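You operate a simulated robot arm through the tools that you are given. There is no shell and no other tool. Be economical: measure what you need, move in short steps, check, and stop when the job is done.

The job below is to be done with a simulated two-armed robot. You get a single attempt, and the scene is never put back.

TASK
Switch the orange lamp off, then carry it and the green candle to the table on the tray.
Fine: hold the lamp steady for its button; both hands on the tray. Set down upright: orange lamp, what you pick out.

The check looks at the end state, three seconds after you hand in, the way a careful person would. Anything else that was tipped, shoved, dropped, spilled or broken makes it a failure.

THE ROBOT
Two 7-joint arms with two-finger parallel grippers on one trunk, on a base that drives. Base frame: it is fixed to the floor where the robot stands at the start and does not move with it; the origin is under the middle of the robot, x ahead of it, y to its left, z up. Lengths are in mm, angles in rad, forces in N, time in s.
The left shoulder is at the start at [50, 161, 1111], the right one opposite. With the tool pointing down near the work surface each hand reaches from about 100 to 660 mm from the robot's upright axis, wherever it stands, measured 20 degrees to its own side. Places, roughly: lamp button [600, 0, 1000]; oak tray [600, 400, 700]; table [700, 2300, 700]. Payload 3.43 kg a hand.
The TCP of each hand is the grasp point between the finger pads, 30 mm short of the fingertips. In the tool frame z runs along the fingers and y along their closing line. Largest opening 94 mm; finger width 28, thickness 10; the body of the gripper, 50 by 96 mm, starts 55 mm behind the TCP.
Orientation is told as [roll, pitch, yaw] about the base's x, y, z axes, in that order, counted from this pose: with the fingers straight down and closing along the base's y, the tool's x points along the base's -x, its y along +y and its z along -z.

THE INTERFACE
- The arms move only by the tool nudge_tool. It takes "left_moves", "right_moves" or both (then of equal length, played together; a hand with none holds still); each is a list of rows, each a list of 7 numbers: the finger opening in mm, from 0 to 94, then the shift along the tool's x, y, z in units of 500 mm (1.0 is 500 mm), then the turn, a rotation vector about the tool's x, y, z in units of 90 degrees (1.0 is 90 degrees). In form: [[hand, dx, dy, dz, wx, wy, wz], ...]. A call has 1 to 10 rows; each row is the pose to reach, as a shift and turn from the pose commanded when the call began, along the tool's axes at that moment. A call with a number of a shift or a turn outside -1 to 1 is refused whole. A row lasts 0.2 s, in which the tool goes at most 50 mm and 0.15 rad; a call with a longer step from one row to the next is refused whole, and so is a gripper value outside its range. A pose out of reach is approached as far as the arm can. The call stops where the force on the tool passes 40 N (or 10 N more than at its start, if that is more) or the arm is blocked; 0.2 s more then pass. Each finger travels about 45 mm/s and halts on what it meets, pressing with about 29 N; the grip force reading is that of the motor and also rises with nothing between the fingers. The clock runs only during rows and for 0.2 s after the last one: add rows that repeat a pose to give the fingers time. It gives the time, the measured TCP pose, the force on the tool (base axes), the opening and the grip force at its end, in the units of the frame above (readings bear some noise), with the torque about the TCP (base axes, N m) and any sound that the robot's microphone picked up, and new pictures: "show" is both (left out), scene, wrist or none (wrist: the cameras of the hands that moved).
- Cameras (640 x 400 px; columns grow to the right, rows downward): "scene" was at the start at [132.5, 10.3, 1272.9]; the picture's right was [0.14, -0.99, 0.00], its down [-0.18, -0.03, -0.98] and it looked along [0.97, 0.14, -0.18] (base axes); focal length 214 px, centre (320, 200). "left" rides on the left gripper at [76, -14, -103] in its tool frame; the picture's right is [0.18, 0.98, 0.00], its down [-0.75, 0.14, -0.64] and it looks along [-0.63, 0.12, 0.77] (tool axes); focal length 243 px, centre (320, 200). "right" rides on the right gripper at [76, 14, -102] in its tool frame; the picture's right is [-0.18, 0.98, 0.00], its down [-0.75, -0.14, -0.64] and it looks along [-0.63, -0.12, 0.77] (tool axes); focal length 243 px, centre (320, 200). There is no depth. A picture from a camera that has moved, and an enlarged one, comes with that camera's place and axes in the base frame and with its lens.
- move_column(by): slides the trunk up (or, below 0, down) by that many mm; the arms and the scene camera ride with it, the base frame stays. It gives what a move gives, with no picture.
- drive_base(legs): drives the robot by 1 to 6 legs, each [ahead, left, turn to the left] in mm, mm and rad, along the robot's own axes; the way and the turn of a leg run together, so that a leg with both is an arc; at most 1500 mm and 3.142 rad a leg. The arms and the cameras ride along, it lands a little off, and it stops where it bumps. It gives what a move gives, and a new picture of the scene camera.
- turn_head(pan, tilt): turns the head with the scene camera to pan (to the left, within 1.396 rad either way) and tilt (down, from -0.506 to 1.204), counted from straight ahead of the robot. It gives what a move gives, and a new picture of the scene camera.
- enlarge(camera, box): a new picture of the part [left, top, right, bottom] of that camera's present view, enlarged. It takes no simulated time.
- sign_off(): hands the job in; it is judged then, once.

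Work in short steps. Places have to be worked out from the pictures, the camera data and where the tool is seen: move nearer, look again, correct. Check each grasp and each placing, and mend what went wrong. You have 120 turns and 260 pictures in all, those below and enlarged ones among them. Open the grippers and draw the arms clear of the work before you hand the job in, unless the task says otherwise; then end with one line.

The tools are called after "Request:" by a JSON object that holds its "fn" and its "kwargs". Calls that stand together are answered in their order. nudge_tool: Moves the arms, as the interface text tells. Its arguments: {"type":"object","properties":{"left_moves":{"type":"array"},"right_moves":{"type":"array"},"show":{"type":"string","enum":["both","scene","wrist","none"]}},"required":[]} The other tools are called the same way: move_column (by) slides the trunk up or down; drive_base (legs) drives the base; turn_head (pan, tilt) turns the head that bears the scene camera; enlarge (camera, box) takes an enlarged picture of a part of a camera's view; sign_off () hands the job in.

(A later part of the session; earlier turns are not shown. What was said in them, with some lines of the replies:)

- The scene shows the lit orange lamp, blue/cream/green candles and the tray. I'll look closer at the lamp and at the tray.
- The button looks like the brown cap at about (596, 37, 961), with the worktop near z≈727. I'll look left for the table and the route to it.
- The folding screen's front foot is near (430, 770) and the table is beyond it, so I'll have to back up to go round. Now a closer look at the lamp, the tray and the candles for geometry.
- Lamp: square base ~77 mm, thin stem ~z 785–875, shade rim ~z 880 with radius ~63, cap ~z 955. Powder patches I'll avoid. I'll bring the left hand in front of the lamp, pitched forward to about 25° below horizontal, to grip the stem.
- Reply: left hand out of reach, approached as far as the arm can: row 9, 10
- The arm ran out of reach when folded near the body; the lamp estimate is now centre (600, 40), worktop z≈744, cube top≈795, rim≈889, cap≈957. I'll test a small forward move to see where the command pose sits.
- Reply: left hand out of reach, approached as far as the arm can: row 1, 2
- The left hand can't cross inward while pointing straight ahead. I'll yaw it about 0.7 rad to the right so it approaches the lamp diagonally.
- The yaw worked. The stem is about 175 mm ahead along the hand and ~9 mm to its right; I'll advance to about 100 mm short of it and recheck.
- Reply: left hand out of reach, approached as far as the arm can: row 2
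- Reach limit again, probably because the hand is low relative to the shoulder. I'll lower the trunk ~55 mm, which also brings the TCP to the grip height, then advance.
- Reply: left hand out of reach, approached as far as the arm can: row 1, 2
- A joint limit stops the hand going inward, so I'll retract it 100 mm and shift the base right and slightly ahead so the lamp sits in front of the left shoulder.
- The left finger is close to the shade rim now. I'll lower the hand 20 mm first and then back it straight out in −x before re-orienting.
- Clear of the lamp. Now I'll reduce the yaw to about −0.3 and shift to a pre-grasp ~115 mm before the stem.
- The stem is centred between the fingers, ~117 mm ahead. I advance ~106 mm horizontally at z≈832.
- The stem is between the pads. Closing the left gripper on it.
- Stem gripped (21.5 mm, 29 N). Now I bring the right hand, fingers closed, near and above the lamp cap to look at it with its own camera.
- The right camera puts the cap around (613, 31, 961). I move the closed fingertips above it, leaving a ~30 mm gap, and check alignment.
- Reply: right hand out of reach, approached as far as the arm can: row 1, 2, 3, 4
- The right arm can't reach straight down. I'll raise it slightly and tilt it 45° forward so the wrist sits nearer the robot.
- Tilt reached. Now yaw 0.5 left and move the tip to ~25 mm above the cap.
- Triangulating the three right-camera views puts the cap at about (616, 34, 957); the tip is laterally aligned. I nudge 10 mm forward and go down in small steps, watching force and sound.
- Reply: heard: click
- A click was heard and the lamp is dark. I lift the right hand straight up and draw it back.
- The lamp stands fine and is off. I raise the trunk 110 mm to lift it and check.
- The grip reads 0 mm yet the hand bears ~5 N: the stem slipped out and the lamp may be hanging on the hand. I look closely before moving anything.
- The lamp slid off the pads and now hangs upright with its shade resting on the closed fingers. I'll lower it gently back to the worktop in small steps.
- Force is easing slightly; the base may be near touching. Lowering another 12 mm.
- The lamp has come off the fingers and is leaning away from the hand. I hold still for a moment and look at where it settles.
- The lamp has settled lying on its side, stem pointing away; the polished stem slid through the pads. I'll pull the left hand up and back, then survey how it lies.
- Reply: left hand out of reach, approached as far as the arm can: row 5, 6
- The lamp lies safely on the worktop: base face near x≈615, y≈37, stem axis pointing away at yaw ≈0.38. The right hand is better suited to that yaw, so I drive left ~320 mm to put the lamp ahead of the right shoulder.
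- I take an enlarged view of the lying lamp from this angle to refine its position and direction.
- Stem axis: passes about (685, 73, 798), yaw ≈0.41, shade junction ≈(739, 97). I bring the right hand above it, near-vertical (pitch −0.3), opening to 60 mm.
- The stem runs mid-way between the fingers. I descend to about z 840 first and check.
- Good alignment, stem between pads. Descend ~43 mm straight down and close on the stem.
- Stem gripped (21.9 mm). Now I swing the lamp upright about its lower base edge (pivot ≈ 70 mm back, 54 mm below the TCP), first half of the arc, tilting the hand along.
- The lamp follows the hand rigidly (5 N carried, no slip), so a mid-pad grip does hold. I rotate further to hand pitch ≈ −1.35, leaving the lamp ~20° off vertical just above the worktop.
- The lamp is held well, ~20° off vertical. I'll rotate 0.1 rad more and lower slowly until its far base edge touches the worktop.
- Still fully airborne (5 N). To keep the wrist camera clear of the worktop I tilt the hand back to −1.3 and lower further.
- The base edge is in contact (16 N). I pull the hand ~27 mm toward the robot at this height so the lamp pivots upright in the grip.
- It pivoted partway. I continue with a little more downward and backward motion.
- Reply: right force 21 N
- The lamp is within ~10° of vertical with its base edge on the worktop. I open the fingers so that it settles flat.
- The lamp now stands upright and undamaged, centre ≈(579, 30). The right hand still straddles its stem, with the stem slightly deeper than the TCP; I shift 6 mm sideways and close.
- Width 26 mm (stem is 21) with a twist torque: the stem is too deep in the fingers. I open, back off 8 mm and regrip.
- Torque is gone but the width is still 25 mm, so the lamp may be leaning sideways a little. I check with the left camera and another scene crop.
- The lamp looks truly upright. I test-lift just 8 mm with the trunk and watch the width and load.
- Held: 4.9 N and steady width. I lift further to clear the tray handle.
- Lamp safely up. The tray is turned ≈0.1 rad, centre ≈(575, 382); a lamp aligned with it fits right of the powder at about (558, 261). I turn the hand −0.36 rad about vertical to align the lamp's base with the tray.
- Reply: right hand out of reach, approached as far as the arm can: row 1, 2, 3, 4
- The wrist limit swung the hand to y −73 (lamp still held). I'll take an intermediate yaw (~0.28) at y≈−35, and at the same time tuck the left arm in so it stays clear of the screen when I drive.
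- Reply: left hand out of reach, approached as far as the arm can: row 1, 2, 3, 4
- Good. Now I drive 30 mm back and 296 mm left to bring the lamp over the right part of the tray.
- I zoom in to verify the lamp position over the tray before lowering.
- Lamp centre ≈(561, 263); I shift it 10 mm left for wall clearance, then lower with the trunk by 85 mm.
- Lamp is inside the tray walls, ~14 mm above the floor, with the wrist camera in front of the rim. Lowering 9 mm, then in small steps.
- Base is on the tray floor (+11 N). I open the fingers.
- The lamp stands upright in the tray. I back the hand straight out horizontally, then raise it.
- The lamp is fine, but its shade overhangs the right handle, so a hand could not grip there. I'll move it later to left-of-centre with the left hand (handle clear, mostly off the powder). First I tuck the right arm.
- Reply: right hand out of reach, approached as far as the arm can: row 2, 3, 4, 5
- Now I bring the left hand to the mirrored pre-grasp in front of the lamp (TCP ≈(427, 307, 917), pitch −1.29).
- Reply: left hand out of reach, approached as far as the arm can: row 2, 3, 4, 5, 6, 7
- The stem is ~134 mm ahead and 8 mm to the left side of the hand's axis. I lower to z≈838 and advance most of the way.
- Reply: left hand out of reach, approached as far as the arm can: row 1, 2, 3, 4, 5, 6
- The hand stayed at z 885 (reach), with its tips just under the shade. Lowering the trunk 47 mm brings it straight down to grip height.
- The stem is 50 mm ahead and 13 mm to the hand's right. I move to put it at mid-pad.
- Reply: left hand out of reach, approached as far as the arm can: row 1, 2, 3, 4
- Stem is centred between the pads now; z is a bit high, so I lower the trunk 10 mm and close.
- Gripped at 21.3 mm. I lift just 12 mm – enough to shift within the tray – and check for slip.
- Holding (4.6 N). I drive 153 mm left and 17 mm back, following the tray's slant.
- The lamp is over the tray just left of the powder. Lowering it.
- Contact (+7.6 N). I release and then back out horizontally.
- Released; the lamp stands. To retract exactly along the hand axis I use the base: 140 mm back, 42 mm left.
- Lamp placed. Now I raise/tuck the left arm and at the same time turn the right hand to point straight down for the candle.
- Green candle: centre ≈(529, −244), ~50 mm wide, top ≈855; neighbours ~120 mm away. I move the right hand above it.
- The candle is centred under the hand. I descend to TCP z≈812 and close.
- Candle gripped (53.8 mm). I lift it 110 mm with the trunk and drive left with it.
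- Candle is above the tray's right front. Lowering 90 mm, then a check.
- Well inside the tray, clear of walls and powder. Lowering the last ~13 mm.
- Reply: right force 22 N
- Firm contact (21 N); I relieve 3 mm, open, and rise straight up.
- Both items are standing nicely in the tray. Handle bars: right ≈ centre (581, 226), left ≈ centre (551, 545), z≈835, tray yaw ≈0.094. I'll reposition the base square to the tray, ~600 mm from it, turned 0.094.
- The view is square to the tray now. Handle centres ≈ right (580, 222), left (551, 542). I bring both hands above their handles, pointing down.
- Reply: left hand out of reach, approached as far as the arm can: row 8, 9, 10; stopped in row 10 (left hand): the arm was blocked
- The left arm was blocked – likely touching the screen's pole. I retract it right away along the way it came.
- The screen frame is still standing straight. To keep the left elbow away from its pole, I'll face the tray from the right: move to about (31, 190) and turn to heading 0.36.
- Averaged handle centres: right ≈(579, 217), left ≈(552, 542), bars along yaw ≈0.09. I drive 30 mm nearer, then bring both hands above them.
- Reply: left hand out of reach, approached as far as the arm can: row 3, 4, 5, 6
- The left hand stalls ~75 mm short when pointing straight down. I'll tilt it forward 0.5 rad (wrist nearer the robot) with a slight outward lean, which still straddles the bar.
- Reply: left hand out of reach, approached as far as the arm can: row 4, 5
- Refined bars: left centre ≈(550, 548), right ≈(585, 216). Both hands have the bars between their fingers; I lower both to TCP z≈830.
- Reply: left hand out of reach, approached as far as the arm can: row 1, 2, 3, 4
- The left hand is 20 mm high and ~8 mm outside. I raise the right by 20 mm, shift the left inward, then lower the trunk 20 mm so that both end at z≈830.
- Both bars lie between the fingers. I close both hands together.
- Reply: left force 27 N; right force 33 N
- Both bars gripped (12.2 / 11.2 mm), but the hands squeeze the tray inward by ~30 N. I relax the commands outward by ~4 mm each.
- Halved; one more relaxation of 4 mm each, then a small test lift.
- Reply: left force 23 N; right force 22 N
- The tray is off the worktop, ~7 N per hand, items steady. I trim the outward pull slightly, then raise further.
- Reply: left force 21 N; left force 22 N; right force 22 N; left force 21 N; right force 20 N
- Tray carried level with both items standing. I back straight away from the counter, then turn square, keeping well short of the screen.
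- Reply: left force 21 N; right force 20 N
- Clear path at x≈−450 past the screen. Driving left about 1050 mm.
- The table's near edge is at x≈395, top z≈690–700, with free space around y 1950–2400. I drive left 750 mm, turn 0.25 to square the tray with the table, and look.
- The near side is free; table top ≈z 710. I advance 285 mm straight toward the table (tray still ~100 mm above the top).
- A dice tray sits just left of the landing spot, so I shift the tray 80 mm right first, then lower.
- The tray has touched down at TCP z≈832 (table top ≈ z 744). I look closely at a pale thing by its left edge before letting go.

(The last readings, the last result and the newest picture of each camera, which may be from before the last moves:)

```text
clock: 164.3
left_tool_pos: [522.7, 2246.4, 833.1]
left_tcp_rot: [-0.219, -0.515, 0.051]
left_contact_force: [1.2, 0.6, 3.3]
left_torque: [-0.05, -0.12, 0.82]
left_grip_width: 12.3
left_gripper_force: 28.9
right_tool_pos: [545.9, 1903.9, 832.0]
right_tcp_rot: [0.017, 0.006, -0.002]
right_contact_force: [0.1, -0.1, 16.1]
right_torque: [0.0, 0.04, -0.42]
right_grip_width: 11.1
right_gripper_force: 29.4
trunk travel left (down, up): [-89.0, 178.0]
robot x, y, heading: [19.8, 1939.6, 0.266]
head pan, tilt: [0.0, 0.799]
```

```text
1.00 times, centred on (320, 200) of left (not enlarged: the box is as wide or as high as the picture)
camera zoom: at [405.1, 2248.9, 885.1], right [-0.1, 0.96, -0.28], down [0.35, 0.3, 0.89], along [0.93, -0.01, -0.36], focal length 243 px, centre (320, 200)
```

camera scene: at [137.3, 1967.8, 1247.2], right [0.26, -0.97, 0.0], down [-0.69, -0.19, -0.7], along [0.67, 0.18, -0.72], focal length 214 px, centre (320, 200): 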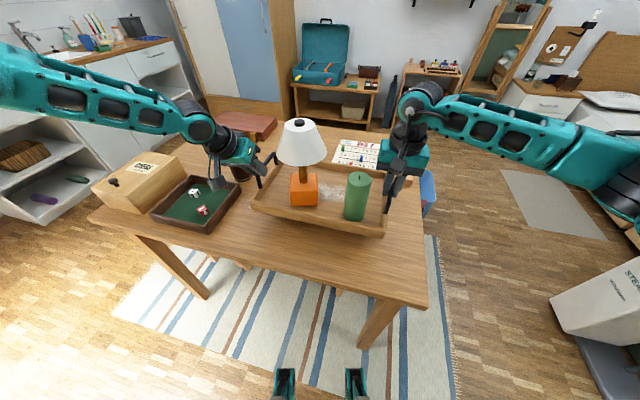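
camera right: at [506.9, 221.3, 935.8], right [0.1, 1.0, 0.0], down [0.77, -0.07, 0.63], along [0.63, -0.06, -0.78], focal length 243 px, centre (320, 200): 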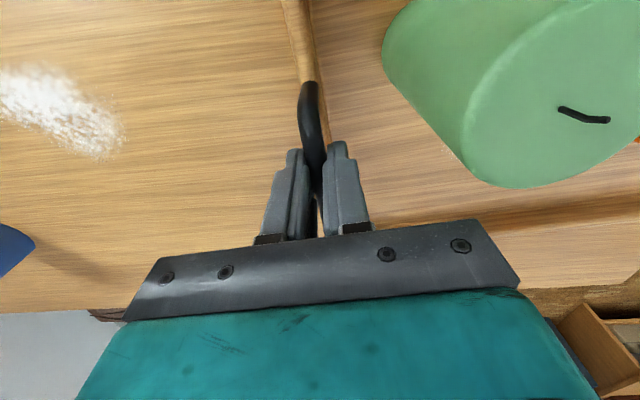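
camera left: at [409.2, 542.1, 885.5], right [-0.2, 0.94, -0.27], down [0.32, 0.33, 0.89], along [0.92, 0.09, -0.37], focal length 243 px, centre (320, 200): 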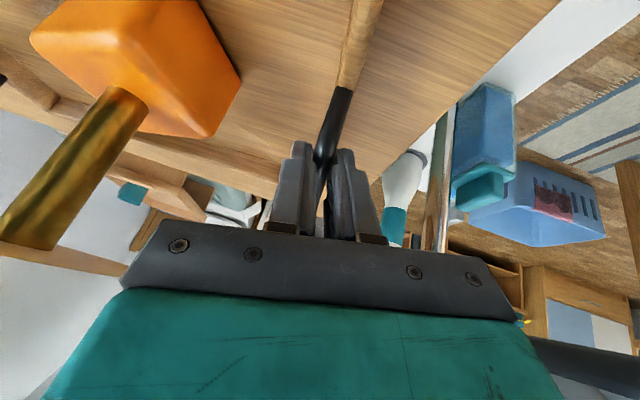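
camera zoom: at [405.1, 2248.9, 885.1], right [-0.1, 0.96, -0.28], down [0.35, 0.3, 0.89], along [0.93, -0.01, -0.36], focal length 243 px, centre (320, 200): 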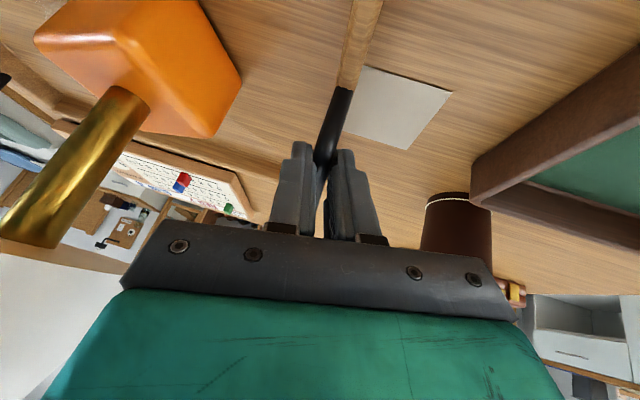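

It is a flat card partly under the tray's left edge. I lift 20 mm, move 70 mm right to clear it, and set down again.

Request:
{"fn": "move_column", "kwargs": {"by": 20}}

Request:
{"fn": "drive_base", "kwargs": {"legs": [[-18, -68, 0]]}}

Request:
{"fn": "enlarge", "kwargs": {"camera": "scene", "box": [170, 100, 470, 300]}}

```text
clock: 165.0
left_tool_pos: [521.4, 2246.0, 847.6]
left_tcp_rot: [-0.219, -0.501, 0.05]
left_contact_force: [1.5, -2.5, -6.5]
left_torque: [-0.04, 0.88, 0.54]
left_grip_width: 12.2
left_gripper_force: 28.5
right_tool_pos: [546.9, 1903.3, 845.7]
right_tcp_rot: [0.011, 0.016, -0.002]
right_contact_force: [-0.8, 3.0, -6.8]
right_torque: [-0.08, -0.7, -0.47]
right_grip_width: 11.1
right_gripper_force: 29.1
trunk travel left (down, up): [-109.0, 158.0]
robot x, y, heading: [19.8, 1942.7, 0.264]
head pan, tilt: [0.0, 0.799]
```

```text
clock: 166.3
left_tool_pos: [522.8, 2175.9, 849.8]
left_tcp_rot: [-0.221, -0.509, 0.047]
left_contact_force: [1.0, -2.5, -6.6]
left_torque: [-0.01, 0.25, 0.69]
left_grip_width: 12.2
left_gripper_force: 29.3
right_tool_pos: [546.1, 1832.7, 847.8]
right_tcp_rot: [0.013, 0.015, -0.003]
right_contact_force: [-0.4, 2.7, -6.2]
right_torque: [0.03, -0.13, -0.57]
right_grip_width: 11.0
right_gripper_force: 29.3
trunk travel left (down, up): [-109.0, 158.0]
robot x, y, heading: [22.8, 1866.7, 0.261]
head pan, tilt: [0.0, 0.799]
camera scene: at [137.5, 1897.9, 1187.2], right [0.26, -0.97, 0.0], down [-0.69, -0.19, -0.7], along [0.67, 0.18, -0.72], focal length 214 px, centre (320, 200)
```

scene: 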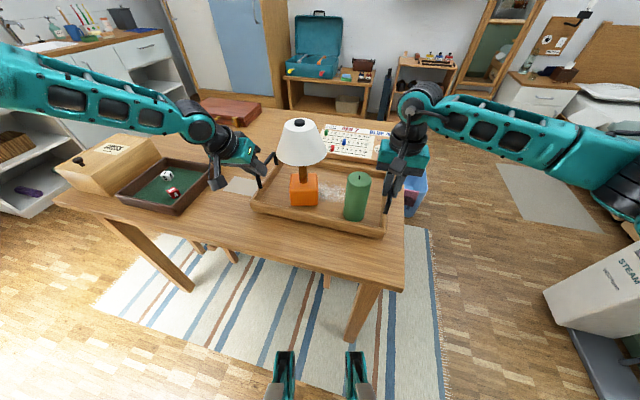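

```text
2.00 times, centred on (320, 200) of scene
camera zoom: at [137.5, 1897.9, 1187.2], right [0.26, -0.97, 0.0], down [-0.69, -0.19, -0.7], along [0.67, 0.18, -0.72], focal length 429 px, centre (320, 200)
```

zoom: 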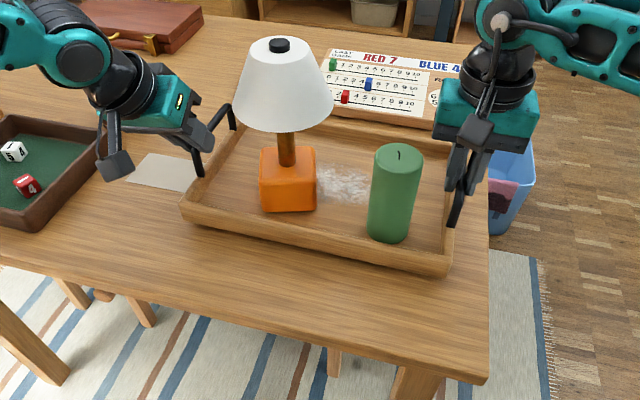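

The card is now clear to the left, and the tray is ~45 mm inside the table's right edge. Lowering onto the table.

Request:
{"fn": "move_column", "kwargs": {"by": -13}}

Request:
{"fn": "move_column", "kwargs": {"by": -4}}

Request:
{"fn": "enlarge", "kwargs": {"camera": "scene", "box": [220, 130, 420, 270]}}

```text
clock: 166.9
left_tool_pos: [522.9, 2176.8, 836.3]
left_tcp_rot: [-0.219, -0.505, 0.049]
left_contact_force: [1.6, -3.0, -7.9]
left_torque: [-0.01, 0.1, 0.79]
left_grip_width: 12.2
left_gripper_force: 29.2
right_tool_pos: [546.9, 1833.5, 833.6]
right_tcp_rot: [0.013, 0.017, -0.004]
right_contact_force: [-0.6, 2.3, -6.8]
right_torque: [0.05, 0.12, -0.51]
right_grip_width: 11.1
right_gripper_force: 29.2
trunk travel left (down, up): [-96.0, 171.0]
robot x, y, heading: [19.3, 1870.3, 0.258]
head pan, tilt: [0.0, 0.799]
```

```text
clock: 167.4
left_tool_pos: [523.2, 2176.5, 832.6]
left_tcp_rot: [-0.22, -0.51, 0.05]
left_contact_force: [1.8, -0.5, -3.1]
left_torque: [-0.02, 0.74, 0.66]
left_grip_width: 12.0
left_gripper_force: 28.4
right_tool_pos: [546.0, 1833.2, 831.6]
right_tcp_rot: [0.013, 0.012, -0.004]
right_contact_force: [-0.5, 0.5, 4.6]
right_torque: [0.02, 0.56, -0.45]
right_grip_width: 11.1
right_gripper_force: 29.1
trunk travel left (down, up): [-92.0, 175.0]
robot x, y, heading: [20.0, 1869.2, 0.264]
head pan, tilt: [0.0, 0.799]
```

```text
2.86 times, centred on (320, 200) of scene
camera zoom: at [136.7, 1898.0, 1170.5], right [0.26, -0.97, 0.0], down [-0.69, -0.19, -0.7], along [0.67, 0.18, -0.72], focal length 613 px, centre (320, 200)
```

zoom: 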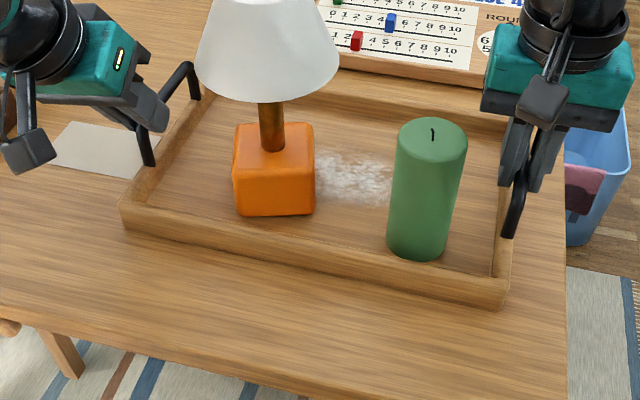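

Nearly full contact; 2 mm more, then open both hands gently.

Request:
{"fn": "move_column", "kwargs": {"by": -2}}

Request:
{"fn": "nudge_tool", "kwargs": {"left_moves": [[16, 0, 0, 0, 0, 0, 0], [24, 0, 0, 0, 0, 0, 0], [34, 0, 0, 0, 0, 0, 0], [44, 0, 0, 0, 0, 0, 0], [44, 0, 0, 0, 0, 0, 0]], "right_moves": [[16, 0, 0, 0, 0, 0, 0], [24, 0, 0, 0, 0, 0, 0], [34, 0, 0, 0, 0, 0, 0], [44, 0, 0, 0, 0, 0, 0], [44, 0, 0, 0, 0, 0, 0]]}}

```text
clock: 167.9
left_tool_pos: [521.9, 2176.8, 832.6]
left_tcp_rot: [-0.222, -0.513, 0.05]
left_contact_force: [3.4, 1.7, 3.0]
left_torque: [0.01, 0.72, 0.64]
left_grip_width: 12.2
left_gripper_force: 29.2
right_tool_pos: [546.6, 1834.2, 831.9]
right_tcp_rot: [0.016, 0.008, -0.004]
right_contact_force: [2.4, -2.0, 19.1]
right_torque: [0.05, 0.62, -0.48]
right_grip_width: 10.9
right_gripper_force: 29.1
trunk travel left (down, up): [-90.0, 177.0]
robot x, y, heading: [21.2, 1869.9, 0.263]
head pan, tilt: [0.0, 0.799]
```

```text
clock: 169.2
left_tool_pos: [521.5, 2175.9, 831.1]
left_tcp_rot: [-0.219, -0.508, 0.049]
left_contact_force: [0.1, -0.6, -0.1]
left_torque: [0.02, 0.0, 0.04]
left_grip_width: 44.2
left_gripper_force: 0.0
right_tool_pos: [544.6, 1834.0, 829.1]
right_tcp_rot: [0.012, 0.014, -0.002]
right_contact_force: [-0.5, -0.6, 0.7]
right_torque: [0.02, 0.02, -0.01]
right_grip_width: 44.0
right_gripper_force: 0.1
trunk travel left (down, up): [-90.0, 177.0]
robot x, y, heading: [21.4, 1868.8, 0.263]
head pan, tilt: [0.0, 0.799]
camera scene: at [136.5, 1897.9, 1168.3], right [0.26, -0.97, 0.0], down [-0.69, -0.19, -0.7], along [0.67, 0.18, -0.72], focal length 214 px, centre (320, 200)
camera right: at [470.4, 1846.1, 933.4], right [0.19, 0.98, 0.01], down [0.76, -0.15, 0.63], along [0.62, -0.11, -0.78], focal length 243 px, centre (320, 200)
camera left: at [405.5, 2178.5, 883.9], right [-0.1, 0.96, -0.28], down [0.35, 0.3, 0.89], along [0.93, -0.01, -0.37], focal length 243 px, centre (320, 200)
```

scene: 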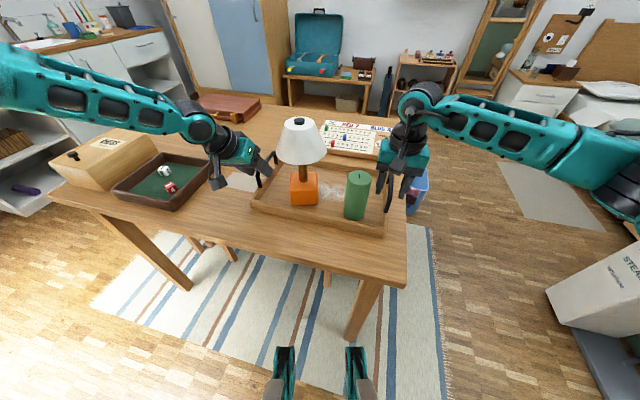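
right: 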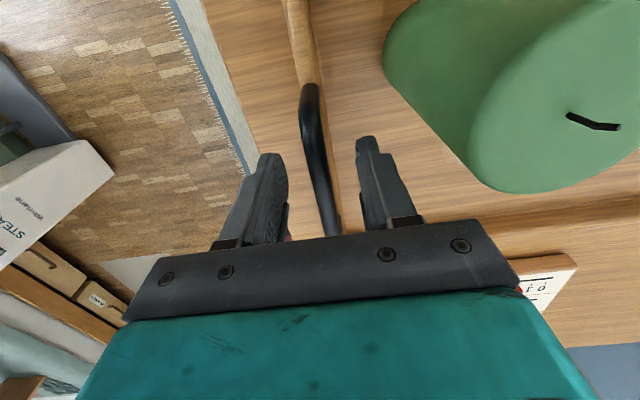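
left: 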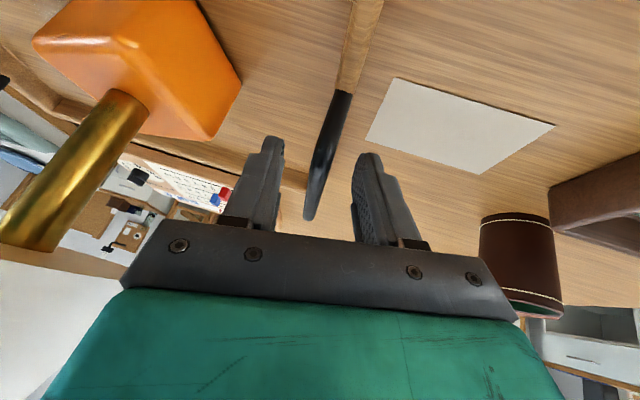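

Both bars are free, the card is clear, and the items stand. I raise both hands straight up with the trunk and then back the base away.

Request:
{"fn": "move_column", "kwargs": {"by": 160}}

Request:
{"fn": "drive_base", "kwargs": {"legs": [[-350, 0, 0]]}}

Request:
{"fn": "enlarge", "kwargs": {"camera": "scene", "box": [200, 100, 420, 260]}}

```text
clock: 171.0
left_tool_pos: [522.2, 2176.5, 990.5]
left_tcp_rot: [-0.219, -0.507, 0.049]
left_contact_force: [0.3, -0.3, 0.0]
left_torque: [0.01, -0.04, 0.01]
left_grip_width: 43.8
left_gripper_force: 0.1
right_tool_pos: [546.3, 1833.9, 988.8]
right_tcp_rot: [0.012, 0.013, -0.002]
right_contact_force: [-1.1, 0.3, 0.5]
right_torque: [0.01, -0.02, -0.02]
right_grip_width: 44.1
right_gripper_force: 0.0
trunk travel left (down, up): [-250.0, 17.0]
robot x, y, heading: [17.3, 1868.0, 0.264]
head pan, tilt: [0.0, 0.799]
```

```text
clock: 173.3
left_tool_pos: [182.3, 2084.9, 991.9]
left_tcp_rot: [-0.22, -0.508, 0.047]
left_contact_force: [0.8, 1.1, 0.4]
left_torque: [0.02, 0.0, 0.02]
left_grip_width: 43.8
left_gripper_force: 0.1
right_tool_pos: [204.9, 1742.4, 988.6]
right_tcp_rot: [0.014, 0.013, -0.004]
right_contact_force: [-0.6, 0.2, 0.2]
right_torque: [0.01, -0.02, 0.01]
right_grip_width: 44.0
right_gripper_force: 0.2
trunk travel left (down, up): [-250.0, 17.0]
robot x, y, heading: [-321.3, 1778.7, 0.263]
head pan, tilt: [0.0, 0.799]
camera scene: at [-204.7, 1806.8, 1328.4], right [0.26, -0.97, 0.0], down [-0.69, -0.18, -0.7], along [0.67, 0.18, -0.72], focal length 214 px, centre (320, 200)
```

scene: 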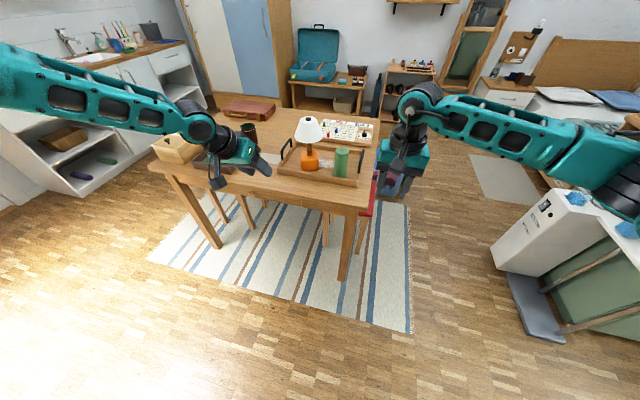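

```text
2.50 times, centred on (310, 180) of scene
camera zoom: at [-204.7, 1806.8, 1328.4], right [0.26, -0.97, 0.0], down [-0.69, -0.18, -0.7], along [0.67, 0.18, -0.72], focal length 536 px, centre (345, 250)
```

zoom: 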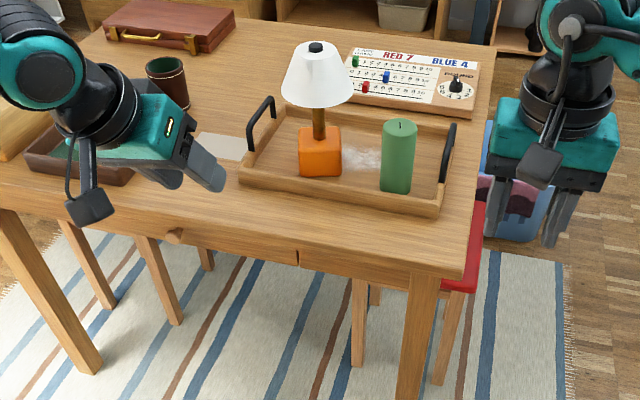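

The tray rests on the table with the dark lamp and the candle upright, hands open and clear. A last look back at the counter and screen to be sure nothing was disturbed.

Request:
{"fn": "turn_head", "kwargs": {"pan": -0.9, "tilt": 0.35}}

```text
clock: 174.5
left_tool_pos: [183.7, 2084.6, 990.4]
left_tcp_rot: [-0.221, -0.508, 0.047]
left_contact_force: [-1.1, -0.6, -0.2]
left_torque: [0.0, 0.02, 0.0]
left_grip_width: 44.0
left_gripper_force: 0.1
right_tool_pos: [205.5, 1743.1, 988.4]
right_tcp_rot: [0.013, 0.015, -0.004]
right_contact_force: [-0.4, 0.8, 1.0]
right_torque: [-0.01, 0.0, 0.01]
right_grip_width: 43.8
right_gripper_force: 0.2
trunk travel left (down, up): [-250.0, 17.0]
robot x, y, heading: [-320.5, 1778.5, 0.258]
head pan, tilt: [-0.901, 0.351]
camera scene: at [-207.5, 1730.6, 1368.0], right [-0.6, -0.8, 0.0], down [-0.28, 0.21, -0.94], along [0.75, -0.56, -0.34], focal length 214 px, centre (320, 200)
```

scene: 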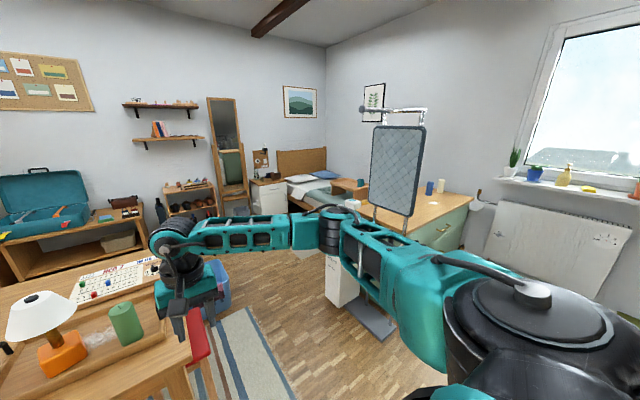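

The screen stands upright, the other two candles are still on the counter, and the hands are open and clear of the table. Handing in.

Request:
{"fn": "sign_off", "kwargs": {}}

```text
The job is handed in.
```

The orange lamp is switched off, and both it and the green candle stand upright on the tray, which is now on the table. Along the way the lamp slipped from the gripper and tipped over on the counter. I stood it back up, and it shows no visible damage.
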